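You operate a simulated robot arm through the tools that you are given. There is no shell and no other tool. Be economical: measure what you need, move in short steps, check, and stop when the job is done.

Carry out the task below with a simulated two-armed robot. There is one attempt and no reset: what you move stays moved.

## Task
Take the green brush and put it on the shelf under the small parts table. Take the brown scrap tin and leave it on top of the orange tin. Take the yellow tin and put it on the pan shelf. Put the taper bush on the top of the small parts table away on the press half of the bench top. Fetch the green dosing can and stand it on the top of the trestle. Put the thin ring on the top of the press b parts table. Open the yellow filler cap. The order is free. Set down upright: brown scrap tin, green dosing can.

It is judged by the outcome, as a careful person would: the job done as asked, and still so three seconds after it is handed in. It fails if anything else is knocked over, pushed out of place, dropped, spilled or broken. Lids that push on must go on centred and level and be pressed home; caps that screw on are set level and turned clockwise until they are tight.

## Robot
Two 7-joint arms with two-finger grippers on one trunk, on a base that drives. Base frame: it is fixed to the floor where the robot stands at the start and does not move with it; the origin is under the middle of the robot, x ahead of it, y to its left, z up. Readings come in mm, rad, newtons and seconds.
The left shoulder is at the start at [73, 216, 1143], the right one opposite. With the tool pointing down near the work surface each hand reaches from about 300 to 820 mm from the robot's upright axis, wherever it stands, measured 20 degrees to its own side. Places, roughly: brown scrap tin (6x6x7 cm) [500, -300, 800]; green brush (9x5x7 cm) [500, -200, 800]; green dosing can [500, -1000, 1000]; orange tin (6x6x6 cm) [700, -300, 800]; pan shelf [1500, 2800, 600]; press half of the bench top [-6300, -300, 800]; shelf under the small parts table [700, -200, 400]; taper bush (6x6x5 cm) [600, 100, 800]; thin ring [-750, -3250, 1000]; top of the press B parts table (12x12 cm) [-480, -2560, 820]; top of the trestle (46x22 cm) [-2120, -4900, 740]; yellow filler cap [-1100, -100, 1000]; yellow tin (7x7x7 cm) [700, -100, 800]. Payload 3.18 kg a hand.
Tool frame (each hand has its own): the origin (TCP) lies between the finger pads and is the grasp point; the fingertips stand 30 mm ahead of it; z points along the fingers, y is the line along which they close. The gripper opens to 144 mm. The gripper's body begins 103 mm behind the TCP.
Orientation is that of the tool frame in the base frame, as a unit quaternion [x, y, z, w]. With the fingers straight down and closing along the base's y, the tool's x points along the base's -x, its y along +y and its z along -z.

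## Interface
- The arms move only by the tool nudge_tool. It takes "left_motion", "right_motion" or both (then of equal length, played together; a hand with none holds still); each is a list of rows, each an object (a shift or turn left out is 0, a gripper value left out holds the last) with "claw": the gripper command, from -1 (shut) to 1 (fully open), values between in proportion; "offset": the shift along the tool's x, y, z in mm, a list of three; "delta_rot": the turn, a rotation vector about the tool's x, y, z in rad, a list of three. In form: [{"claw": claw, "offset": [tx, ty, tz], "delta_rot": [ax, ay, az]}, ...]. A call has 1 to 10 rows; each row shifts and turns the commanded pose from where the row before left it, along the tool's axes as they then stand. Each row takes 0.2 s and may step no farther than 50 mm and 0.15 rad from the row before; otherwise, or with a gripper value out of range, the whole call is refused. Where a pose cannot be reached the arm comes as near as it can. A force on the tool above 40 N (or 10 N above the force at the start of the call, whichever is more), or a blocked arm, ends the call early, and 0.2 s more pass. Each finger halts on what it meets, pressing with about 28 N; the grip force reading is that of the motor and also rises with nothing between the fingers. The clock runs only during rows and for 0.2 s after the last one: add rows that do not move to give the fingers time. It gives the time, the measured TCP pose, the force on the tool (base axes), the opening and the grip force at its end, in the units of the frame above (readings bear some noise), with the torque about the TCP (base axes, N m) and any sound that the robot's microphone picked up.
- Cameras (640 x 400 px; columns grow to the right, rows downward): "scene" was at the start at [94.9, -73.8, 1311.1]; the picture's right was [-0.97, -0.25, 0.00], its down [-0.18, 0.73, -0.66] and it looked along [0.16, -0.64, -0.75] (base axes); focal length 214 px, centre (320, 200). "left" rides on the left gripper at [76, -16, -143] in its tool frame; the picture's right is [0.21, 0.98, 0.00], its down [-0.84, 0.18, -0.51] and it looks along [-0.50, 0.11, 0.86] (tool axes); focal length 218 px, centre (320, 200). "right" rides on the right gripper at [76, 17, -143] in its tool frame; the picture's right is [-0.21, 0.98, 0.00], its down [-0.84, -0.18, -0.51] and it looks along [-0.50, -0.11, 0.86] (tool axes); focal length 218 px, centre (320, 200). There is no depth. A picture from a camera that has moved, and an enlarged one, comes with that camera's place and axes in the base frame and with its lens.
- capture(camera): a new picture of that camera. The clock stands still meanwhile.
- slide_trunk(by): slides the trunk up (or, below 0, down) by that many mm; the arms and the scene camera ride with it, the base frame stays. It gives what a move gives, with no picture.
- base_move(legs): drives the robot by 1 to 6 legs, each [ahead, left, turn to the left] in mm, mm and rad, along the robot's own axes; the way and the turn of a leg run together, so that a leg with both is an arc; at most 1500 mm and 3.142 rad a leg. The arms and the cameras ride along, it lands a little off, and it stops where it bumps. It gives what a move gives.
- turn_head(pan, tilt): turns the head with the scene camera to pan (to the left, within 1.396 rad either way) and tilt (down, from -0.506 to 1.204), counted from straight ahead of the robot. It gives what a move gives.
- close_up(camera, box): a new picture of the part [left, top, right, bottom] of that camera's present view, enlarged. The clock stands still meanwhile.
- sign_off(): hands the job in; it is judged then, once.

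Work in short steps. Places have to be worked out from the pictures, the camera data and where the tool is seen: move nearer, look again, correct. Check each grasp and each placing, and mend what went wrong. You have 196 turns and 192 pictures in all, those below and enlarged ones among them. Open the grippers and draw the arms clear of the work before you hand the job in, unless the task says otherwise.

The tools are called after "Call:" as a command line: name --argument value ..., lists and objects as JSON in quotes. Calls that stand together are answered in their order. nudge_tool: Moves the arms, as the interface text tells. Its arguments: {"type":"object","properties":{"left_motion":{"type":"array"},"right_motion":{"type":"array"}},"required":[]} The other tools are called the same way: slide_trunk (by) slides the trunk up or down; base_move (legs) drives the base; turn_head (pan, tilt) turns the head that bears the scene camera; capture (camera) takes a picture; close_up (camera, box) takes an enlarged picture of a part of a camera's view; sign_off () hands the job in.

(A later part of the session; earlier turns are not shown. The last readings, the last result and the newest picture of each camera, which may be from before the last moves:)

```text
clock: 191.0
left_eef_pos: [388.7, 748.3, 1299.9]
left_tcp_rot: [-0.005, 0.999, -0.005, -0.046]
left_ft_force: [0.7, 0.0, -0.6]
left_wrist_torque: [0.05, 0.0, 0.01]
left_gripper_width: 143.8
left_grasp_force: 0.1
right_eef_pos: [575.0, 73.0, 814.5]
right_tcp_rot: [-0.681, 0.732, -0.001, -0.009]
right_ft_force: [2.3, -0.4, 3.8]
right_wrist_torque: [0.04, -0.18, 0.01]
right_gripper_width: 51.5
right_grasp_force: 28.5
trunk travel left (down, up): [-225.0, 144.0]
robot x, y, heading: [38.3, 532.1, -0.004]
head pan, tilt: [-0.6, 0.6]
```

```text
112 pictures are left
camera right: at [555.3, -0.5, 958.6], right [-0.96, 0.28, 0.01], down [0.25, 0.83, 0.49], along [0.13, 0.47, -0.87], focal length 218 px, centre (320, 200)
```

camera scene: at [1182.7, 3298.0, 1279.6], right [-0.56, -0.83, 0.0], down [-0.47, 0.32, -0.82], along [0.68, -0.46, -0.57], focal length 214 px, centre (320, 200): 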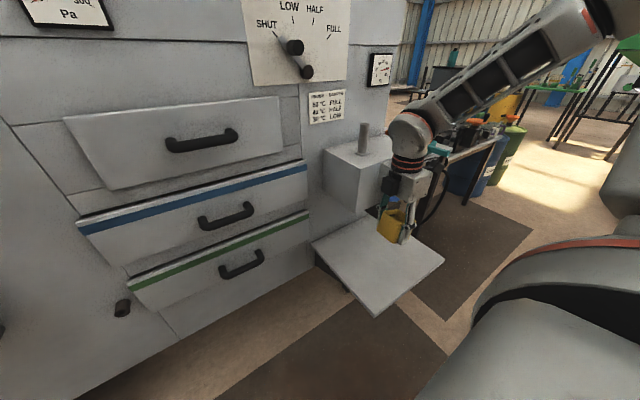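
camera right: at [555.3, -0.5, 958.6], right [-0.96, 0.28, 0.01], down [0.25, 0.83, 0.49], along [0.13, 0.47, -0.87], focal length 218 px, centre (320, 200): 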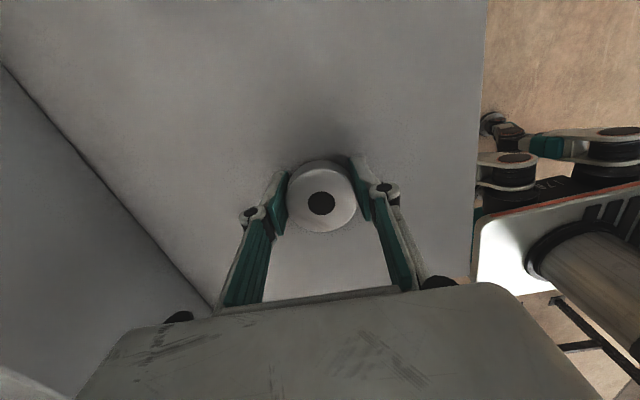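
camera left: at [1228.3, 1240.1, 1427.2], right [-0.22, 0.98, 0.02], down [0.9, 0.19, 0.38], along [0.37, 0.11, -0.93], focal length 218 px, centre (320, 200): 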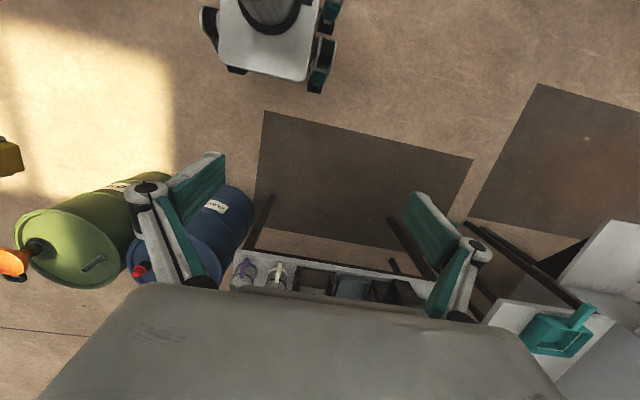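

Bush gripped (51.5 mm). Lift gently and check.

Call:
nudge_tool --right_motion '[{"offset": [0, 0, -10]}, {"offset": [0, 0, -20]}, {"offset": [0, 0, -40]}, {"offset": [0, 0, -40]}, {"offset": [0, 0, -40]}, {}]'

Call:
capture --camera "right"

```text
clock: 192.4
left_eef_pos: [390.3, 748.5, 1299.6]
left_tcp_rot: [-0.004, 0.999, -0.004, -0.047]
left_ft_force: [-0.4, -0.1, 0.2]
left_wrist_torque: [-0.01, 0.03, 0.01]
left_gripper_width: 144.2
left_grasp_force: 0.0
right_eef_pos: [578.4, 75.0, 963.2]
right_tcp_rot: [-0.681, 0.732, -0.001, -0.01]
right_ft_force: [-0.3, -0.9, -4.2]
right_wrist_torque: [-0.01, -0.02, -0.03]
right_gripper_width: 51.5
right_grasp_force: 28.4
trunk travel left (down, up): [-225.0, 144.0]
robot x, y, heading: [42.0, 530.3, 0.001]
head pan, tilt: [-0.6, 0.6]
```

```text
111 pictures are left
camera right: at [558.3, 1.1, 1107.0], right [-0.96, 0.28, 0.01], down [0.25, 0.83, 0.49], along [0.13, 0.47, -0.87], focal length 218 px, centre (320, 200)
```

right: 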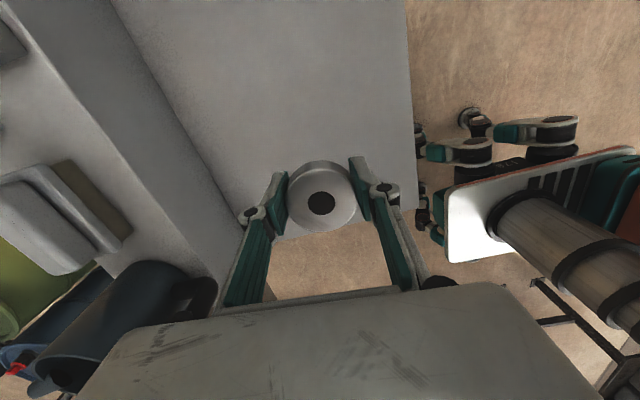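

Bush held firmly. Back off and turn round to face the filler-cap machine.

Call:
base_move --legs '[[-280, 0, 0], [0, 0, 1.5], [0, 0, 1.2]]'

Call:
turn_head --pan 0.4 --tilt 0.4

Call:
capture --camera "scene"

```text
clock: 200.9
left_eef_pos: [-645.9, 491.8, 1299.5]
left_tcp_rot: [0.973, -0.224, 0.047, 0.006]
left_ft_force: [-0.1, -0.4, 0.0]
left_wrist_torque: [0.03, 0.03, 0.01]
left_gripper_width: 143.7
left_grasp_force: 0.1
right_eef_pos: [-515.7, 1179.8, 961.9]
right_tcp_rot: [0.868, 0.496, 0.01, 0.002]
right_ft_force: [1.1, 0.6, -4.1]
right_wrist_torque: [0.06, 0.02, 0.0]
right_gripper_width: 51.1
right_grasp_force: 27.9
trunk travel left (down, up): [-225.0, 144.0]
robot x, y, heading: [-237.8, 531.8, 2.685]
head pan, tilt: [-0.6, 0.6]
```

```text
clock: 202.2
left_eef_pos: [-646.0, 491.0, 1301.0]
left_tcp_rot: [0.974, -0.224, 0.046, 0.007]
left_ft_force: [0.6, 0.4, -0.1]
left_wrist_torque: [-0.02, -0.02, 0.01]
left_gripper_width: 144.2
left_grasp_force: 0.1
right_eef_pos: [-516.0, 1178.8, 963.4]
right_tcp_rot: [0.868, 0.496, 0.01, 0.001]
right_ft_force: [0.1, 0.2, -4.3]
right_wrist_torque: [-0.01, -0.03, 0.02]
right_gripper_width: 51.1
right_grasp_force: 27.8
trunk travel left (down, up): [-225.0, 144.0]
robot x, y, heading: [-236.1, 527.7, 2.688]
head pan, tilt: [0.4, 0.4]
```

```text
110 pictures are left
camera scene: at [-398.8, 572.7, 1350.8], right [0.06, 1.0, 0.0], down [0.39, -0.02, -0.92], along [-0.92, 0.06, -0.39], focal length 214 px, centre (320, 200)
```

scene: 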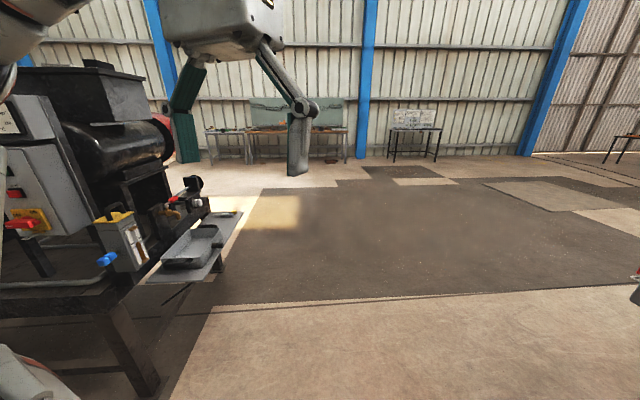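

Call:
close_up --camera "scene" --box '[60, 170, 220, 290]'

```text
3.33 times, centred on (140, 230) of scene
camera zoom: at [-398.8, 572.7, 1350.8], right [0.06, 1.0, 0.0], down [0.39, -0.02, -0.92], along [-0.92, 0.06, -0.39], focal length 715 px, centre (920, 100)
```

zoom: 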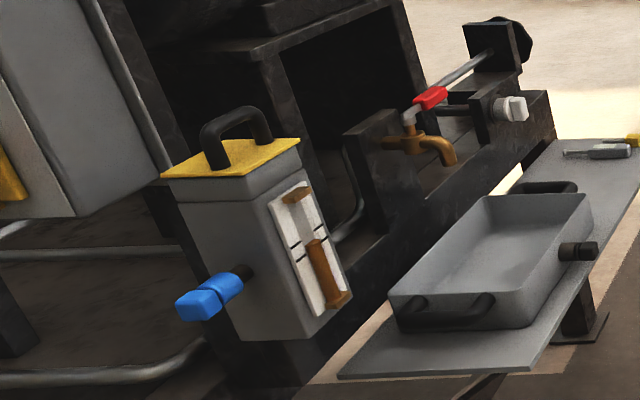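

The filler cap is a yellow square lid with a black handle on a small tank at ≈(-1080,-80,1000). Moving nearer facing -x so the left hand can reach it.

Call:
base_move --legs '[[0, 0, 0.455], [280, 100, 0]]'

Call:
turn_head --pan 0.7 --tilt 0.55

Call:
capture --camera "scene"

Call:
capture --camera "left"

```text
clock: 205.5
left_eef_pos: [-863.1, 217.2, 1300.0]
left_tcp_rot: [0.999, 0.001, 0.047, -0.003]
left_ft_force: [-0.3, -0.9, -0.1]
left_wrist_torque: [0.03, 0.0, -0.01]
left_gripper_width: 144.0
left_grasp_force: 0.1
right_eef_pos: [-1048.7, 892.7, 962.7]
right_tcp_rot: [0.734, 0.679, 0.01, -0.001]
right_ft_force: [-0.1, 0.7, -4.5]
right_wrist_torque: [0.05, -0.05, -0.02]
right_gripper_width: 51.3
right_grasp_force: 28.1
trunk travel left (down, up): [-225.0, 144.0]
robot x, y, heading: [-514.5, 438.1, 3.137]
head pan, tilt: [0.4, 0.4]
```

```text
clock: 206.3
left_eef_pos: [-862.7, 217.8, 1301.0]
left_tcp_rot: [0.999, 0.001, 0.045, -0.003]
left_ft_force: [0.2, 0.2, 0.8]
left_wrist_torque: [0.03, -0.01, -0.05]
left_gripper_width: 144.0
left_grasp_force: 0.0
right_eef_pos: [-1048.4, 893.2, 962.3]
right_tcp_rot: [0.734, 0.679, 0.01, -0.001]
right_ft_force: [0.9, -0.5, -5.3]
right_wrist_torque: [0.04, 0.01, 0.0]
right_gripper_width: 51.0
right_grasp_force: 28.6
trunk travel left (down, up): [-225.0, 144.0]
robot x, y, heading: [-513.6, 431.5, 3.137]
head pan, tilt: [0.7, 0.55]
```

```text
108 pictures are left
camera scene: at [-660.5, 378.3, 1337.2], right [-0.64, 0.77, 0.0], down [0.4, 0.33, -0.85], along [-0.66, -0.55, -0.52], focal length 214 px, centre (320, 200)
```

scene: 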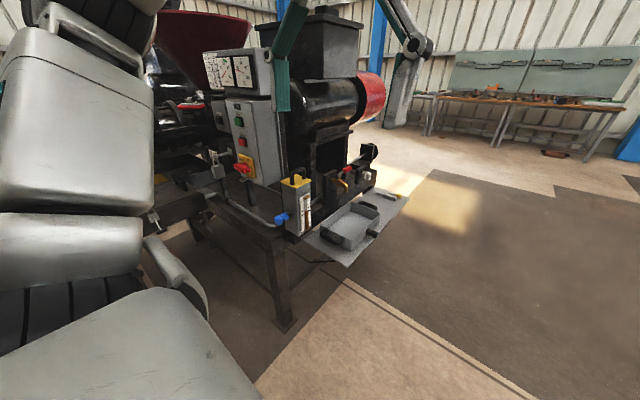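

```text
107 pictures are left
camera left: at [-800.5, 233.7, 1450.0], right [0.21, -0.98, 0.01], down [-0.89, -0.19, 0.43], along [-0.41, -0.1, -0.9], focal length 218 px, centre (320, 200)
```

left: 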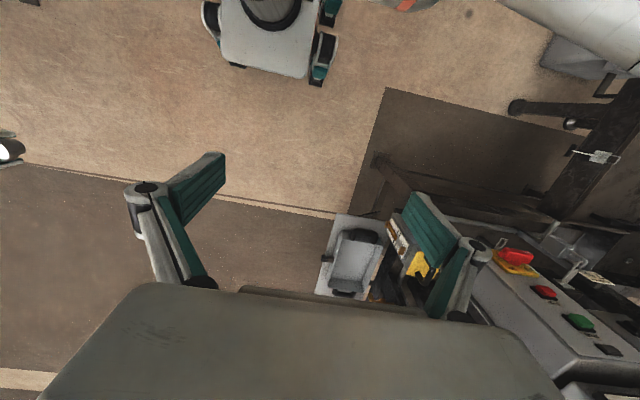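

Call:
close_up --camera "scene" --box '[230, 150, 350, 250]'

```text
4.00 times, centred on (290, 200) of scene
camera zoom: at [-660.5, 378.3, 1337.2], right [-0.64, 0.77, 0.0], down [0.4, 0.33, -0.85], along [-0.66, -0.55, -0.52], focal length 858 px, centre (440, 200)
```

zoom: 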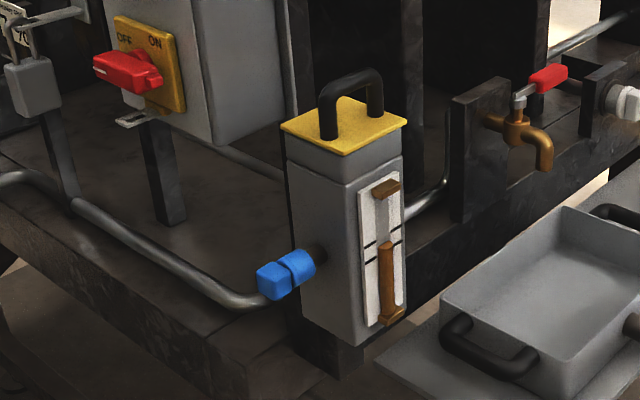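

Handle runs along x above the lid, centre ≈(-1130,-124), lid z≈1000. Drive slightly closer and bring the left hand above it for a look.

Call:
base_move --legs '[[105, 85, 0]]'

Call:
nudge_tool --left_motion '[{"claw": -0.2, "offset": [0, 30, 0], "delta_rot": [0, -0.09, 0]}, {"offset": [-10, 45, 0]}, {"offset": [-10, 45, 0]}, {"offset": [-10, 45, 0]}, {"offset": [-10, 45, 0]}, {}]'

Call:
capture --camera "left"

```text
clock: 207.8
left_eef_pos: [-968.0, 133.2, 1299.1]
left_tcp_rot: [0.999, 0.003, 0.047, -0.003]
left_ft_force: [-0.1, -0.8, 0.2]
left_wrist_torque: [0.05, -0.01, 0.04]
left_gripper_width: 143.9
left_grasp_force: 0.1
right_eef_pos: [-1153.0, 808.0, 964.0]
right_tcp_rot: [0.734, 0.679, 0.011, 0.0]
right_ft_force: [0.4, -0.7, -5.6]
right_wrist_torque: [0.05, -0.03, -0.02]
right_gripper_width: 51.2
right_grasp_force: 27.7
trunk travel left (down, up): [-225.0, 144.0]
robot x, y, heading: [-619.1, 347.4, 3.137]
head pan, tilt: [0.7, 0.55]
```

```text
clock: 209.2
left_eef_pos: [-966.6, 28.6, 1215.0]
left_tcp_rot: [1.0, 0.004, 0.0, -0.003]
left_ft_force: [0.4, 0.2, -0.4]
left_wrist_torque: [-0.01, -0.02, -0.01]
left_gripper_width: 57.5
left_grasp_force: 0.0
left hand out of reach, approached as far as the arm can: row 2, 3, 4, 5
right_eef_pos: [-1152.5, 808.5, 964.1]
right_tcp_rot: [0.733, 0.68, 0.01, -0.001]
right_ft_force: [-0.1, -0.6, -4.4]
right_wrist_torque: [0.01, -0.01, -0.01]
right_gripper_width: 51.0
right_grasp_force: 27.8
trunk travel left (down, up): [-225.0, 144.0]
robot x, y, heading: [-618.1, 351.7, 3.139]
head pan, tilt: [0.7, 0.55]
```

```text
105 pictures are left
camera left: at [-890.1, 44.4, 1359.1], right [0.22, -0.98, -0.01], down [-0.84, -0.19, 0.51], along [-0.5, -0.1, -0.86], focal length 218 px, centre (320, 200)
```

left: 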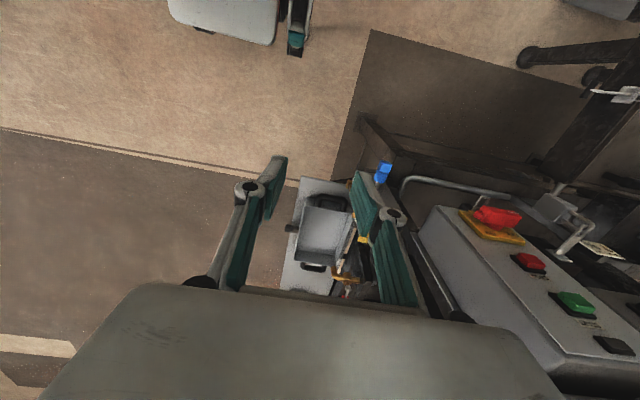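

Call:
nudge_tool --left_motion '[{"offset": [0, 40, 0]}, {"offset": [0, 40, 0]}, {"offset": [0, 40, 0]}, {}]'

```text
clock: 210.2
left_eef_pos: [-956.7, -3.0, 1168.5]
left_tcp_rot: [1.0, 0.002, 0.001, -0.002]
left_ft_force: [-0.2, 0.0, -0.1]
left_wrist_torque: [-0.01, 0.02, 0.02]
left_gripper_width: 57.6
left_grasp_force: 0.0
left hand out of reach, approached as far as the arm can: row 1, 2, 3
right_eef_pos: [-1153.0, 809.8, 962.7]
right_tcp_rot: [0.734, 0.679, 0.01, 0.0]
right_ft_force: [-0.6, -0.2, -3.9]
right_wrist_torque: [0.01, -0.04, 0.0]
right_gripper_width: 51.0
right_grasp_force: 27.6
trunk travel left (down, up): [-225.0, 144.0]
robot x, y, heading: [-617.6, 349.4, 3.138]
head pan, tilt: [0.7, 0.55]
```

The left arm prefers being closer to the body's centre line. I'll bring the left hand inward and drive the base left so the cap is ahead of it.

Call:
nudge_tool --left_motion '[{"offset": [10, -40, -20]}, {"offset": [10, -40, -20]}, {"offset": [0, -40, -20]}, {"offset": [0, -40, -20]}, {"offset": [0, -40, -10]}, {"offset": [0, -40, 0]}, {}]'

Call:
base_move --legs '[[0, 340, 0]]'

Call:
capture --camera "left"

```text
clock: 211.8
left_eef_pos: [-939.2, 235.8, 1260.7]
left_tcp_rot: [1.0, 0.002, 0.001, -0.004]
left_ft_force: [0.9, -0.5, 0.5]
left_wrist_torque: [0.01, 0.02, -0.01]
left_gripper_width: 57.6
left_grasp_force: 0.1
right_eef_pos: [-1152.1, 808.0, 964.7]
right_tcp_rot: [0.734, 0.68, 0.01, -0.002]
right_ft_force: [-0.3, -0.2, -3.5]
right_wrist_torque: [0.03, 0.01, 0.0]
right_gripper_width: 51.1
right_grasp_force: 27.9
trunk travel left (down, up): [-225.0, 144.0]
robot x, y, heading: [-619.7, 349.7, 3.139]
head pan, tilt: [0.7, 0.55]
```

```text
clock: 215.3
left_eef_pos: [-938.4, -104.2, 1259.7]
left_tcp_rot: [1.0, 0.004, 0.001, -0.003]
left_ft_force: [-0.3, -0.4, 0.7]
left_wrist_torque: [0.0, -0.03, 0.0]
left_gripper_width: 57.5
left_grasp_force: 0.1
right_eef_pos: [-1154.5, 468.0, 962.3]
right_tcp_rot: [0.732, 0.681, 0.011, -0.001]
right_ft_force: [0.5, -0.2, -4.0]
right_wrist_torque: [0.04, -0.02, -0.04]
right_gripper_width: 51.0
right_grasp_force: 27.4
trunk travel left (down, up): [-225.0, 144.0]
robot x, y, heading: [-619.2, 9.8, -3.137]
head pan, tilt: [0.7, 0.55]
```

```text
104 pictures are left
camera left: at [-862.8, -87.0, 1403.5], right [0.22, -0.98, -0.01], down [-0.84, -0.19, 0.5], along [-0.49, -0.11, -0.86], focal length 218 px, centre (320, 200)
```

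left: 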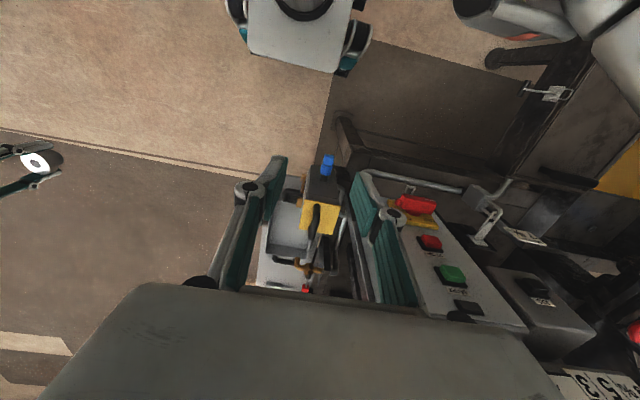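

Call:
close_up --camera "left" --box '[260, 140, 400, 290]'

Call:
turn_head --pan 0.25 --tilt 0.6

Call:
capture --camera "scene"

```text
2.67 times, centred on (330, 215) of left
camera zoom: at [-862.8, -87.0, 1403.5], right [0.22, -0.98, -0.01], down [-0.84, -0.19, 0.5], along [-0.49, -0.11, -0.86], focal length 582 px, centre (293, 160)
```

zoom: 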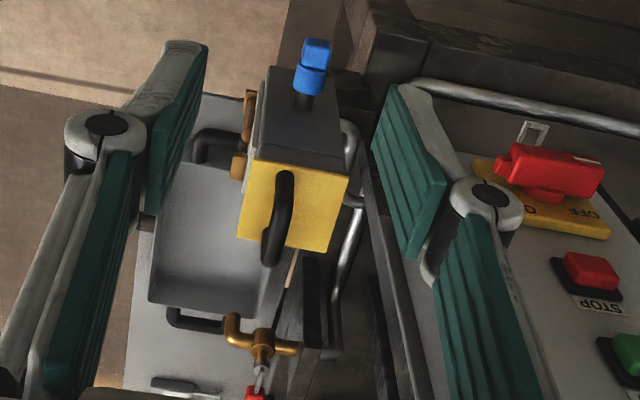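

```text
clock: 216.2
left_eef_pos: [-938.9, -103.1, 1259.8]
left_tcp_rot: [1.0, 0.004, 0.0, -0.002]
left_ft_force: [0.2, 0.9, -0.6]
left_wrist_torque: [0.05, -0.04, 0.01]
left_gripper_width: 57.6
left_grasp_force: 0.1
right_eef_pos: [-1154.5, 467.1, 963.1]
right_tcp_rot: [0.733, 0.68, 0.011, -0.001]
right_ft_force: [0.1, -0.2, -4.0]
right_wrist_torque: [0.0, 0.03, 0.02]
right_gripper_width: 51.1
right_grasp_force: 28.1
trunk travel left (down, up): [-225.0, 144.0]
robot x, y, heading: [-614.4, 9.9, -3.141]
head pan, tilt: [0.25, 0.6]
```

```text
102 pictures are left
camera scene: at [-781.9, -8.4, 1332.6], right [-0.25, 0.97, 0.0], down [0.55, 0.14, -0.83], along [-0.8, -0.21, -0.56], focal length 214 px, centre (320, 200)
```

scene: 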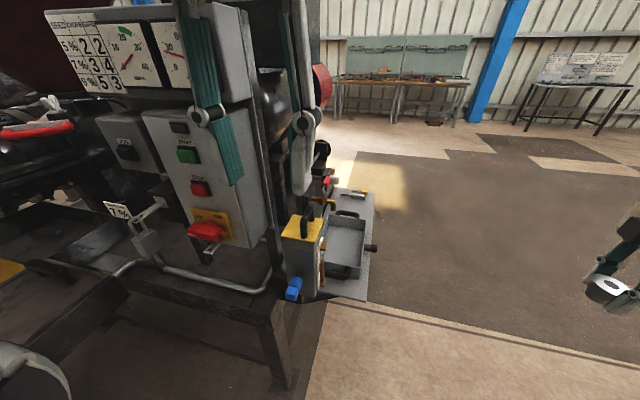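

Lid plate centre triangulates to ≈(-1138,-147,996), handle bar ≈(-1135,-138,1040). Moving the left hand above it.

Call:
nudge_tool --left_motion '[{"offset": [-40, 7, 10]}, {"offset": [-40, 7, 10]}, {"offset": [-40, 7, 20]}, {"offset": [-40, 7, 20]}, {"offset": [-36, 7, 20]}, {}]'

Call:
capture --camera "left"

Call:
close_up --camera "scene" --box '[220, 130, 380, 310]'

```text
clock: 217.6
left_eef_pos: [-1132.2, -138.5, 1182.8]
left_tcp_rot: [1.0, 0.004, -0.002, -0.003]
left_ft_force: [1.0, -0.1, -1.4]
left_wrist_torque: [0.0, 0.02, 0.0]
left_gripper_width: 57.5
left_grasp_force: 0.1
right_eef_pos: [-1153.2, 469.1, 963.6]
right_tcp_rot: [0.732, 0.681, 0.008, -0.001]
right_ft_force: [0.0, 0.3, -4.7]
right_wrist_torque: [-0.02, -0.03, 0.01]
right_gripper_width: 51.2
right_grasp_force: 28.4
trunk travel left (down, up): [-225.0, 144.0]
robot x, y, heading: [-620.2, 11.4, -3.14]
head pan, tilt: [0.25, 0.6]
```

```text
101 pictures are left
camera left: at [-1056.4, -121.4, 1325.7], right [0.22, -0.98, -0.01], down [-0.84, -0.19, 0.51], along [-0.5, -0.1, -0.86], focal length 218 px, centre (320, 200)
```

left: 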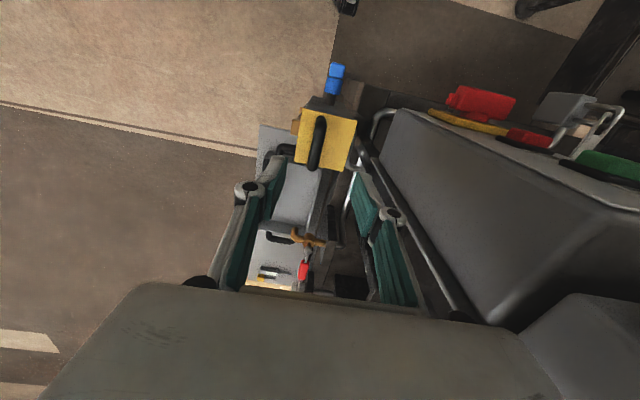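

```text
2.22 times, centred on (300, 220) of scene
camera zoom: at [-778.9, -7.6, 1333.3], right [-0.25, 0.97, 0.0], down [0.55, 0.14, -0.83], along [-0.8, -0.21, -0.56], focal length 477 px, centre (364, 156)
```

zoom: 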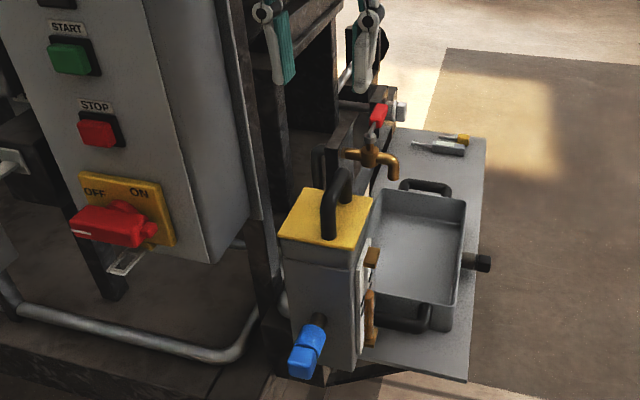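

Call:
nudge_tool --left_motion '[{"offset": [-3, -2, 40]}, {"offset": [-3, -2, 40]}, {"offset": [0, 0, 30]}, {}]'

Call:
capture --camera "left"

Call:
close_up --camera "scene" --box '[240, 170, 360, 290]'

```text
clock: 218.8
left_eef_pos: [-1119.7, -121.0, 1097.8]
left_tcp_rot: [1.0, -0.009, -0.027, -0.004]
left_ft_force: [-0.3, 0.5, -0.7]
left_wrist_torque: [0.02, -0.03, 0.0]
left_gripper_width: 57.7
left_grasp_force: 0.1
right_eef_pos: [-1139.4, 472.0, 965.9]
right_tcp_rot: [0.731, 0.682, 0.003, -0.003]
right_ft_force: [0.6, 1.0, -4.4]
right_wrist_torque: [-0.05, 0.05, -0.02]
right_gripper_width: 51.1
right_grasp_force: 28.1
trunk travel left (down, up): [-225.0, 144.0]
robot x, y, heading: [-618.9, 13.4, -3.142]
head pan, tilt: [0.25, 0.6]
stopped in row 4 (left hand): the arm was blocked; the commanded pose is now the measured one
```

```text
99 pictures are left
camera left: at [-1035.6, -106.8, 1236.1], right [0.19, -0.98, -0.02], down [-0.82, -0.17, 0.55], along [-0.55, -0.09, -0.83], focal length 218 px, centre (320, 200)
```

left: 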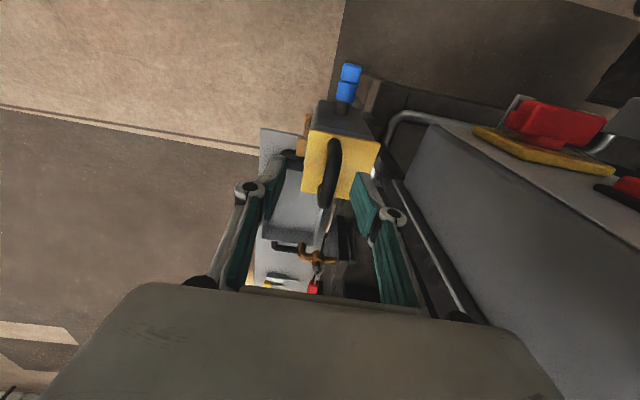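

```text
3.33 times, centred on (300, 230) of scene
camera zoom: at [-759.7, -1.5, 1334.1], right [-0.25, 0.97, 0.0], down [0.53, 0.14, -0.83], along [-0.81, -0.21, -0.55], focal length 715 px, centre (387, 100)
```

zoom: 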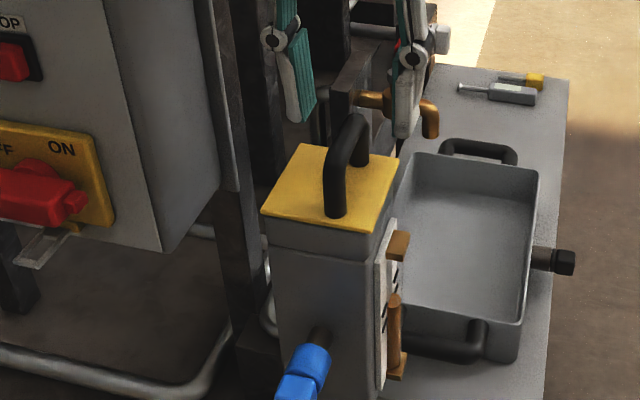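

The left arm was blocked by something. Looking at the arm overall before continuing.

Call:
turn_head --pan 0.6 --tilt 0.1

Call:
capture --camera "scene"

```text
clock: 219.7
left_eef_pos: [-1118.1, -120.2, 1097.1]
left_tcp_rot: [1.0, -0.01, -0.027, -0.004]
left_ft_force: [-0.1, 1.1, 0.1]
left_wrist_torque: [-0.01, 0.06, 0.01]
left_gripper_width: 57.9
left_grasp_force: 0.1
right_eef_pos: [-1139.3, 472.2, 970.9]
right_tcp_rot: [0.732, 0.682, 0.001, -0.005]
right_ft_force: [0.3, 0.6, -4.0]
right_wrist_torque: [0.03, 0.0, -0.03]
right_gripper_width: 50.9
right_grasp_force: 28.4
trunk travel left (down, up): [-225.0, 144.0]
robot x, y, heading: [-617.3, 13.2, -3.137]
head pan, tilt: [0.6, 0.099]
```

```text
97 pictures are left
camera scene: at [-748.4, -31.6, 1381.5], right [-0.57, 0.82, 0.01], down [0.06, 0.05, -1.0], along [-0.82, -0.56, -0.08], focal length 214 px, centre (320, 200)
```

scene: 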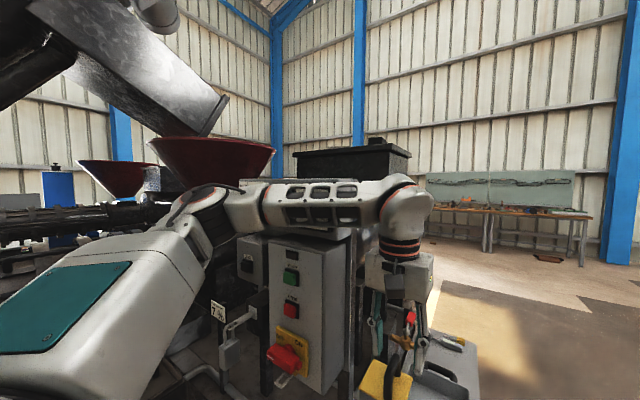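

The forearm was resting against the panel box top. I'll raise the left hand, tuck the right, and re-approach from the +y side facing the tank, where the forearm is clear.

Call:
nudge_tool --left_motion '[{"offset": [0, 0, -30]}, {"offset": [0, 0, -40]}, {"offset": [0, 0, -40]}, {"offset": [0, 0, -30]}, {"offset": [10, -20, 0]}, {}]' --right_motion '[{"offset": [0, 40, -15]}, {"offset": [0, 40, -15]}, {"offset": [0, 40, -15]}, {"offset": [0, 40, -15]}, {"offset": [0, 40, -15]}, {}]'

Call:
turn_head --pan 0.6 --tilt 0.3

Call:
capture --camera "scene"

```text
clock: 221.1
left_eef_pos: [-1127.4, -112.0, 1222.4]
left_tcp_rot: [1.0, -0.002, -0.012, -0.008]
left_ft_force: [0.0, -0.3, 1.1]
left_wrist_torque: [0.06, -0.06, -0.01]
left_gripper_width: 57.4
left_grasp_force: 0.1
right_eef_pos: [-955.4, 454.0, 1039.8]
right_tcp_rot: [0.733, 0.681, 0.01, -0.001]
right_ft_force: [-1.1, 0.3, -4.3]
right_wrist_torque: [0.02, -0.01, -0.01]
right_gripper_width: 51.1
right_grasp_force: 27.8
trunk travel left (down, up): [-225.0, 144.0]
robot x, y, heading: [-614.5, 11.0, -3.143]
head pan, tilt: [0.6, 0.099]
```

```text
clock: 221.8
left_eef_pos: [-1128.3, -110.5, 1222.0]
left_tcp_rot: [1.0, -0.003, -0.012, -0.007]
left_ft_force: [0.8, 0.8, 0.8]
left_wrist_torque: [-0.01, 0.01, -0.01]
left_gripper_width: 57.8
left_grasp_force: 0.0
right_eef_pos: [-955.8, 453.9, 1041.5]
right_tcp_rot: [0.732, 0.681, 0.01, -0.001]
right_ft_force: [0.9, -0.7, -4.5]
right_wrist_torque: [0.04, 0.0, 0.0]
right_gripper_width: 51.3
right_grasp_force: 27.1
trunk travel left (down, up): [-225.0, 144.0]
robot x, y, heading: [-617.1, 11.6, -3.14]
head pan, tilt: [0.6, 0.3]
```

```text
96 pictures are left
camera scene: at [-772.3, -39.0, 1360.2], right [-0.57, 0.82, 0.0], down [0.24, 0.17, -0.96], along [-0.79, -0.54, -0.3], focal length 214 px, centre (320, 200)
```

scene: 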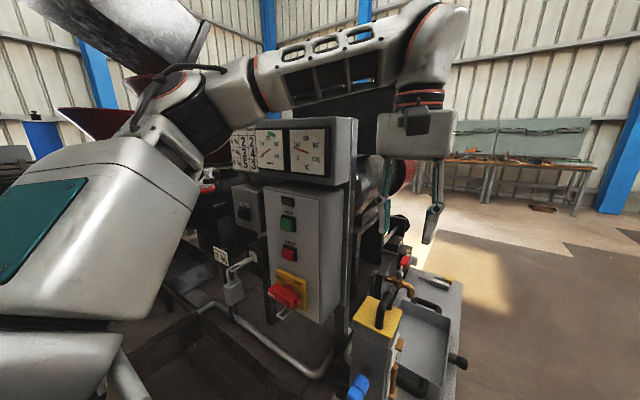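

Call:
base_move --legs '[[-300, 0, 0], [0, -470, 0], [0, 0, 1.571], [0, -560, 0]]'

Call:
turn_head --pan -0.3 --tilt 0.65

Call:
capture --camera "scene"

```text
clock: 237.0
left_eef_pos: [-761.4, -18.9, 1222.0]
left_tcp_rot: [0.715, 0.699, -0.015, 0.004]
left_ft_force: [-0.1, -0.7, 1.2]
left_wrist_torque: [-0.01, 0.0, -0.04]
left_gripper_width: 57.5
left_grasp_force: 0.0
right_eef_pos: [-1321.3, 164.4, 1040.2]
right_tcp_rot: [0.046, 0.999, 0.007, -0.008]
right_ft_force: [0.1, 0.0, -4.2]
right_wrist_torque: [0.0, 0.0, -0.02]
right_gripper_width: 51.1
right_grasp_force: 28.0
trunk travel left (down, up): [-225.0, 144.0]
robot x, y, heading: [-873.7, 492.1, -1.589]
head pan, tilt: [0.6, 0.3]
```

```text
clock: 238.2
left_eef_pos: [-761.3, -19.0, 1222.1]
left_tcp_rot: [0.716, 0.698, -0.015, 0.004]
left_ft_force: [1.3, 0.2, -0.4]
left_wrist_torque: [0.0, 0.01, 0.05]
left_gripper_width: 57.8
left_grasp_force: 0.0
right_eef_pos: [-1321.0, 162.3, 1041.0]
right_tcp_rot: [0.045, 0.999, 0.007, -0.008]
right_ft_force: [-0.8, -0.3, -4.2]
right_wrist_torque: [0.0, 0.03, 0.01]
right_gripper_width: 51.0
right_grasp_force: 28.0
trunk travel left (down, up): [-225.0, 144.0]
robot x, y, heading: [-874.2, 492.1, -1.591]
head pan, tilt: [-0.3, 0.649]
```

```text
95 pictures are left
camera scene: at [-903.5, 335.0, 1328.4], right [-0.95, 0.31, 0.0], down [0.19, 0.57, -0.8], along [-0.25, -0.76, -0.6], focal length 214 px, centre (320, 200)
```

scene: 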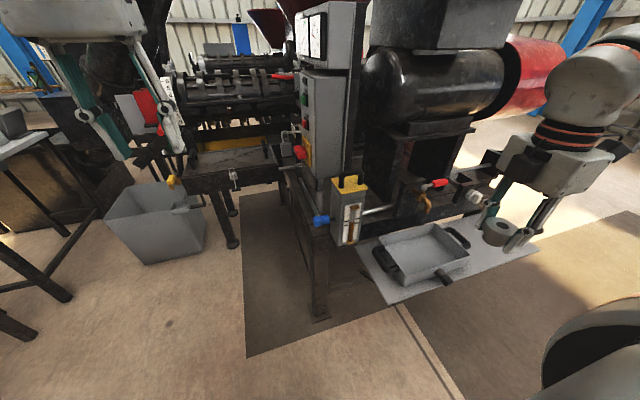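

From this side the tank is clear. Shift the base right ~250 mm, then yaw the left hand 90° so it closes along y.

Call:
base_move --legs '[[25, -250, 0.02]]'

Call:
nudge_tool --left_motion '[{"delta_rot": [0, 0, -0.145]}, {"delta_rot": [0, 0, -0.145]}, {"delta_rot": [0, 0, -0.145]}, {"delta_rot": [0, 0, -0.145]}, {"delta_rot": [0, 0, -0.145]}, {"delta_rot": [0, 0, -0.145]}, {"delta_rot": [0, 0, -0.145]}, {"delta_rot": [0, 0, -0.145]}, {"delta_rot": [0, 0, -0.145]}, {"delta_rot": [0, 0, -0.145]}]'

Call:
capture --camera "left"

```text
clock: 241.0
left_eef_pos: [-996.6, -40.1, 1223.0]
left_tcp_rot: [0.708, 0.706, -0.015, 0.004]
left_ft_force: [0.0, -0.2, 0.0]
left_wrist_torque: [0.03, 0.01, -0.01]
left_gripper_width: 57.6
left_grasp_force: 0.0
right_eef_pos: [-1561.8, 129.1, 1040.2]
right_tcp_rot: [0.035, 0.999, 0.007, -0.008]
right_ft_force: [-0.1, 0.0, -3.5]
right_wrist_torque: [0.02, -0.01, 0.01]
right_gripper_width: 51.3
right_grasp_force: 28.1
trunk travel left (down, up): [-225.0, 144.0]
robot x, y, heading: [-1123.1, 466.2, -1.564]
head pan, tilt: [-0.3, 0.649]
```

```text
clock: 243.2
left_eef_pos: [-996.9, -39.1, 1222.1]
left_tcp_rot: [0.061, 0.998, -0.014, -0.006]
left_ft_force: [0.0, 0.3, -0.8]
left_wrist_torque: [0.01, 0.02, -0.03]
left_gripper_width: 57.5
left_grasp_force: 0.0
right_eef_pos: [-1561.4, 130.9, 1039.3]
right_tcp_rot: [0.035, 0.999, 0.008, -0.008]
right_ft_force: [0.5, 0.6, -4.7]
right_wrist_torque: [-0.04, 0.01, 0.02]
right_gripper_width: 51.1
right_grasp_force: 27.8
trunk travel left (down, up): [-225.0, 144.0]
robot x, y, heading: [-1122.1, 468.5, -1.565]
head pan, tilt: [-0.3, 0.649]
```

```text
94 pictures are left
camera left: at [-1073.0, -42.8, 1366.6], right [-0.09, 1.0, -0.03], down [0.87, 0.09, 0.49], along [0.49, 0.02, -0.87], focal length 218 px, centre (320, 200)
```

left: 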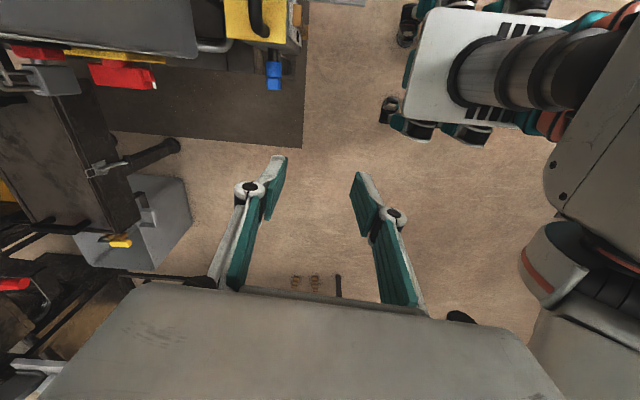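

Call:
nudge_tool --left_motion '[{"delta_rot": [-0.028, -0.01, -0.12]}, {"offset": [35, -23, 0]}, {"offset": [35, -23, 0]}, {"offset": [35, -23, 10]}, {"offset": [34, -24, 20]}, {}]'

Call:
capture --camera "left"

Call:
capture --camera "scene"

```text
clock: 244.6
left_eef_pos: [-1125.3, -136.9, 1203.1]
left_tcp_rot: [-0.005, 1.0, -0.002, -0.016]
left_ft_force: [-0.2, 0.3, -0.1]
left_wrist_torque: [-0.01, 0.05, 0.01]
left_gripper_width: 57.5
left_grasp_force: 0.1
right_eef_pos: [-1561.1, 131.0, 1040.2]
right_tcp_rot: [0.035, 0.999, 0.006, -0.008]
right_ft_force: [0.2, -0.3, -4.4]
right_wrist_torque: [0.0, 0.04, 0.0]
right_gripper_width: 50.9
right_grasp_force: 28.3
trunk travel left (down, up): [-225.0, 144.0]
robot x, y, heading: [-1116.9, 468.0, -1.562]
head pan, tilt: [-0.3, 0.649]
```

```text
93 pictures are left
camera left: at [-1197.2, -151.8, 1349.6], right [-0.22, 0.98, 0.0], down [0.86, 0.19, 0.48], along [0.47, 0.11, -0.88], focal length 218 px, centre (320, 200)
```

left: 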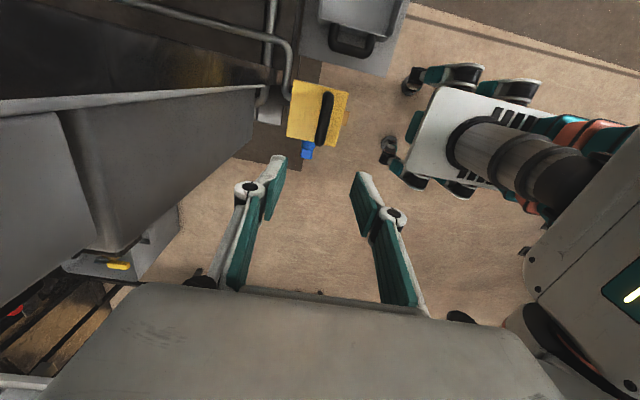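

```text
92 pictures are left
camera scene: at [-1146.8, 311.8, 1328.6], right [-0.96, 0.29, 0.0], down [0.18, 0.58, -0.8], along [-0.23, -0.76, -0.6], focal length 214 px, centre (320, 200)
```

scene: 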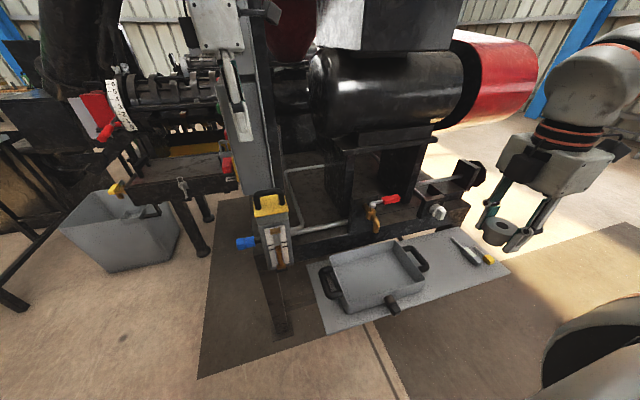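

Call:
nudge_tool --left_motion '[{"offset": [12, 2, 10], "delta_rot": [0, -0.032, 0]}, {"offset": [9, 2, 35]}, {"offset": [0, 0, 35]}, {"offset": [0, 0, 33]}, {}]'

Call:
capture --camera "left"

Call:
close_up --camera "scene" --box '[210, 100, 350, 240]'

```text
clock: 245.8
left_eef_pos: [-1154.1, -127.1, 1078.3]
left_tcp_rot: [0.001, 1.0, 0.001, 0.015]
left_ft_force: [0.5, 0.3, 0.4]
left_wrist_torque: [0.01, 0.03, 0.01]
left_gripper_width: 57.5
left_grasp_force: 0.1
right_eef_pos: [-1561.8, 129.1, 1041.6]
right_tcp_rot: [0.035, 0.999, 0.007, -0.008]
right_ft_force: [0.7, -0.3, -4.2]
right_wrist_torque: [-0.01, 0.01, 0.02]
right_gripper_width: 51.0
right_grasp_force: 27.8
trunk travel left (down, up): [-225.0, 144.0]
robot x, y, heading: [-1121.2, 472.1, -1.565]
head pan, tilt: [-0.3, 0.649]
```

```text
91 pictures are left
camera left: at [-1234.7, -143.5, 1219.3], right [-0.21, 0.98, -0.01], down [0.83, 0.18, 0.53], along [0.52, 0.11, -0.85], focal length 218 px, centre (320, 200)
```

left: 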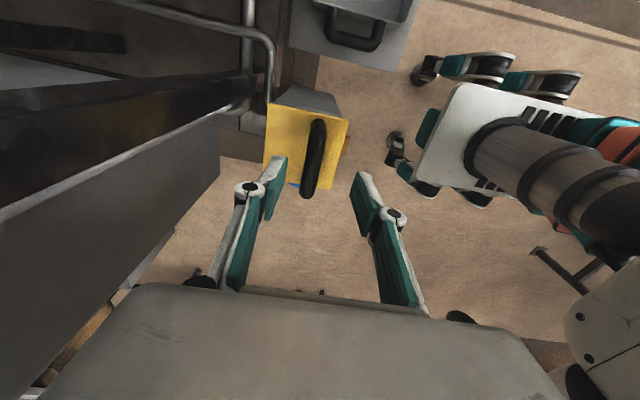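

```text
2.86 times, centred on (280, 170) of scene
camera zoom: at [-1147.6, 311.0, 1328.4], right [-0.96, 0.29, 0.0], down [0.18, 0.58, -0.8], along [-0.23, -0.76, -0.6], focal length 613 px, centre (434, 286)
```

zoom: 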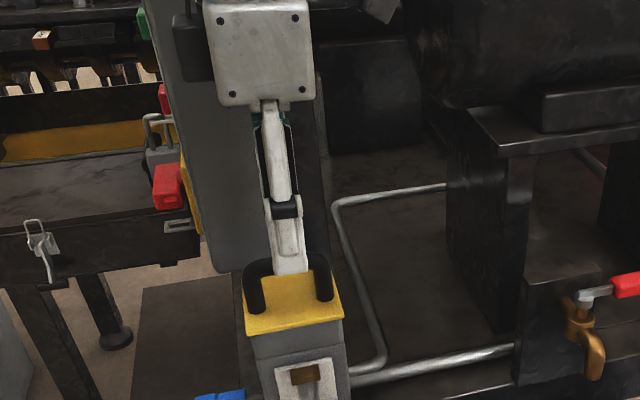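

Call:
nudge_tool --left_motion '[{"offset": [0, -6, 12]}, {"offset": [0, 0, 12]}, {"offset": [0, 0, 8]}, {}]'

Call:
capture --camera "left"

Call:
close_up --camera "scene" --box '[230, 140, 330, 240]'

```text
clock: 246.8
left_eef_pos: [-1152.9, -135.4, 1046.3]
left_tcp_rot: [0.002, 1.0, 0.0, 0.015]
left_ft_force: [-0.3, 0.3, -0.1]
left_wrist_torque: [0.0, -0.05, 0.01]
left_gripper_width: 57.7
left_grasp_force: 0.0
right_eef_pos: [-1561.1, 130.3, 1041.2]
right_tcp_rot: [0.035, 0.999, 0.008, -0.007]
right_ft_force: [0.2, 0.6, -3.8]
right_wrist_torque: [-0.02, 0.03, -0.02]
right_gripper_width: 51.0
right_grasp_force: 28.0
trunk travel left (down, up): [-225.0, 144.0]
robot x, y, heading: [-1120.7, 466.9, -1.564]
head pan, tilt: [-0.3, 0.649]
```

```text
89 pictures are left
camera left: at [-1233.8, -150.0, 1187.8], right [-0.21, 0.98, -0.01], down [0.83, 0.18, 0.53], along [0.52, 0.1, -0.85], focal length 218 px, centre (320, 200)
```

left: 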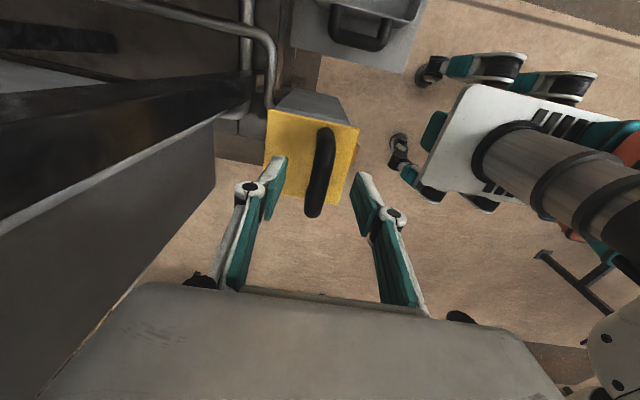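

```text
4.00 times, centred on (280, 190) of scene
camera zoom: at [-1147.7, 311.1, 1328.4], right [-0.96, 0.29, 0.0], down [0.18, 0.58, -0.8], along [-0.23, -0.76, -0.6], focal length 858 px, centre (480, 240)
```

zoom: 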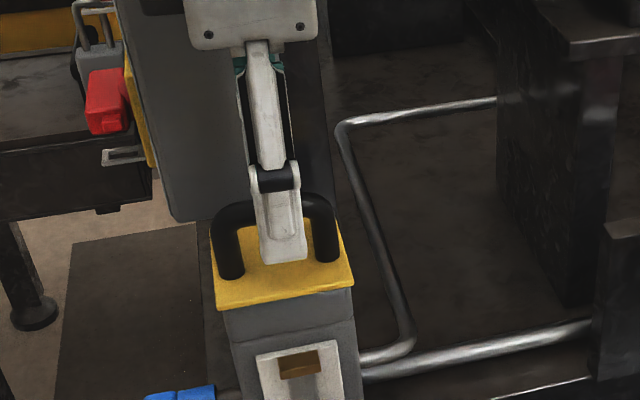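

Fingers straddle the handle. Closing.

Call:
nudge_tool --left_motion '[{"claw": -0.5}, {"claw": -0.8}, {"claw": -1}, {}]'

Call:
capture --camera "left"

```text
clock: 247.8
left_eef_pos: [-1152.6, -135.5, 1046.8]
left_tcp_rot: [0.001, 1.0, 0.0, 0.014]
left_ft_force: [-0.5, -3.1, 0.2]
left_wrist_torque: [-0.07, 0.06, 0.21]
left_gripper_width: 14.8
left_grasp_force: 44.3
right_eef_pos: [-1561.8, 129.5, 1041.6]
right_tcp_rot: [0.034, 0.999, 0.007, -0.007]
right_ft_force: [0.1, 0.2, -4.4]
right_wrist_torque: [-0.03, 0.01, 0.0]
right_gripper_width: 51.1
right_grasp_force: 28.0
trunk travel left (down, up): [-225.0, 144.0]
robot x, y, heading: [-1120.9, 466.8, -1.563]
head pan, tilt: [-0.3, 0.649]
```

```text
87 pictures are left
camera left: at [-1233.7, -150.7, 1187.7], right [-0.21, 0.98, -0.01], down [0.83, 0.18, 0.53], along [0.52, 0.1, -0.85], focal length 218 px, centre (320, 200)
```

left: 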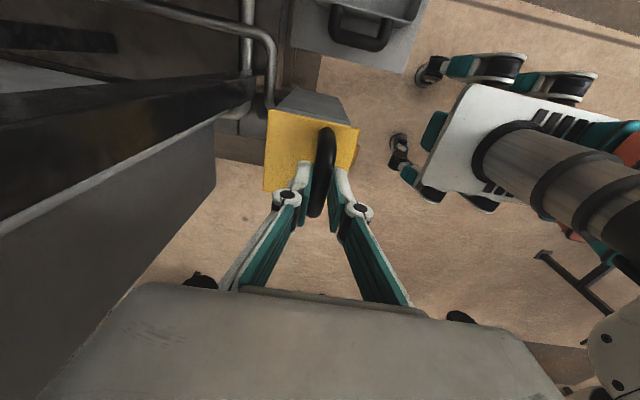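

Gripped the handle (14.8 mm). Pull up gently.

Call:
nudge_tool --left_motion '[{"offset": [0, 0, -4]}, {"offset": [0, 0, -4]}, {"offset": [0, 0, -4]}, {}]'

Call:
close_up --camera "scene" --box '[230, 140, 330, 240]'

```text
clock: 248.9
left_eef_pos: [-1153.5, -140.3, 1055.3]
left_tcp_rot: [0.003, 1.0, -0.003, 0.017]
left_ft_force: [-5.6, -17.3, -19.0]
left_wrist_torque: [-0.24, 0.28, -0.13]
left_gripper_width: 14.8
left_grasp_force: 44.5
right_eef_pos: [-1563.5, 127.3, 1039.2]
right_tcp_rot: [0.035, 0.999, 0.009, -0.006]
right_ft_force: [-0.2, 0.0, -3.9]
right_wrist_torque: [-0.02, -0.03, -0.02]
right_gripper_width: 51.1
right_grasp_force: 28.1
trunk travel left (down, up): [-225.0, 144.0]
robot x, y, heading: [-1121.1, 466.2, -1.568]
head pan, tilt: [-0.3, 0.649]
stopped in row 4 (left hand): the force on the tool passed its limit at 41 N (the readings are from after the stop); the commanded pose is now the measured one
```

```text
4.00 times, centred on (280, 190) of scene
camera zoom: at [-1149.1, 307.8, 1328.1], right [-0.96, 0.29, 0.0], down [0.18, 0.58, -0.8], along [-0.23, -0.76, -0.61], focal length 858 px, centre (480, 240)
```

zoom: 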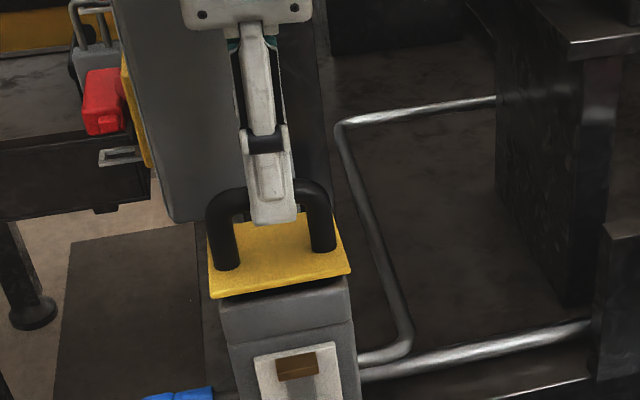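

The lid is hinged along its far (-y) edge and is starting to lift. Following the arc: up and toward -y.

Call:
nudge_tool --left_motion '[{"offset": [0, -6, -3]}, {"offset": [0, -6, -4]}, {"offset": [0, -6, -3]}, {"offset": [0, -6, -2]}, {}]'

Call:
close_up --camera "scene" --box '[230, 140, 330, 240]'

```text
clock: 249.9
left_eef_pos: [-1151.1, -165.1, 1073.6]
left_tcp_rot: [0.0, 1.0, 0.002, 0.001]
left_ft_force: [-14.4, -9.6, -23.6]
left_wrist_torque: [-0.33, 0.48, -0.92]
left_gripper_width: 15.0
left_grasp_force: 45.0
right_eef_pos: [-1564.9, 129.0, 1039.2]
right_tcp_rot: [0.036, 0.999, 0.008, -0.007]
right_ft_force: [-0.3, 0.1, -4.4]
right_wrist_torque: [0.01, 0.03, 0.01]
right_gripper_width: 50.9
right_grasp_force: 27.9
trunk travel left (down, up): [-225.0, 144.0]
robot x, y, heading: [-1121.2, 470.9, -1.568]
head pan, tilt: [-0.3, 0.649]
stopped in row 4 (left hand): the force on the tool passed its limit at 42 N (the readings are from after the stop); the commanded pose is now the measured one
```

```text
4.00 times, centred on (280, 190) of scene
camera zoom: at [-1150.4, 307.4, 1327.7], right [-0.96, 0.29, 0.0], down [0.18, 0.58, -0.79], along [-0.23, -0.76, -0.61], focal length 858 px, centre (480, 240)
```

zoom: 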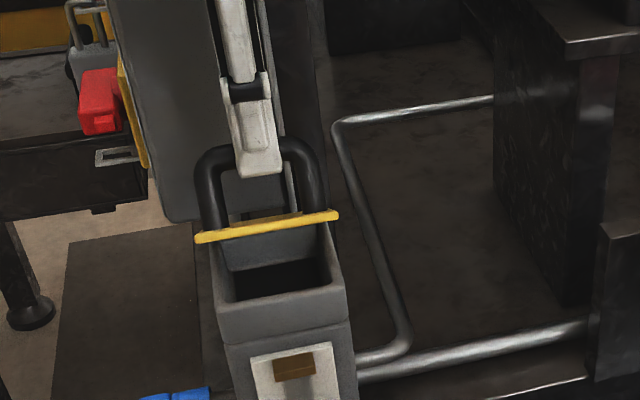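

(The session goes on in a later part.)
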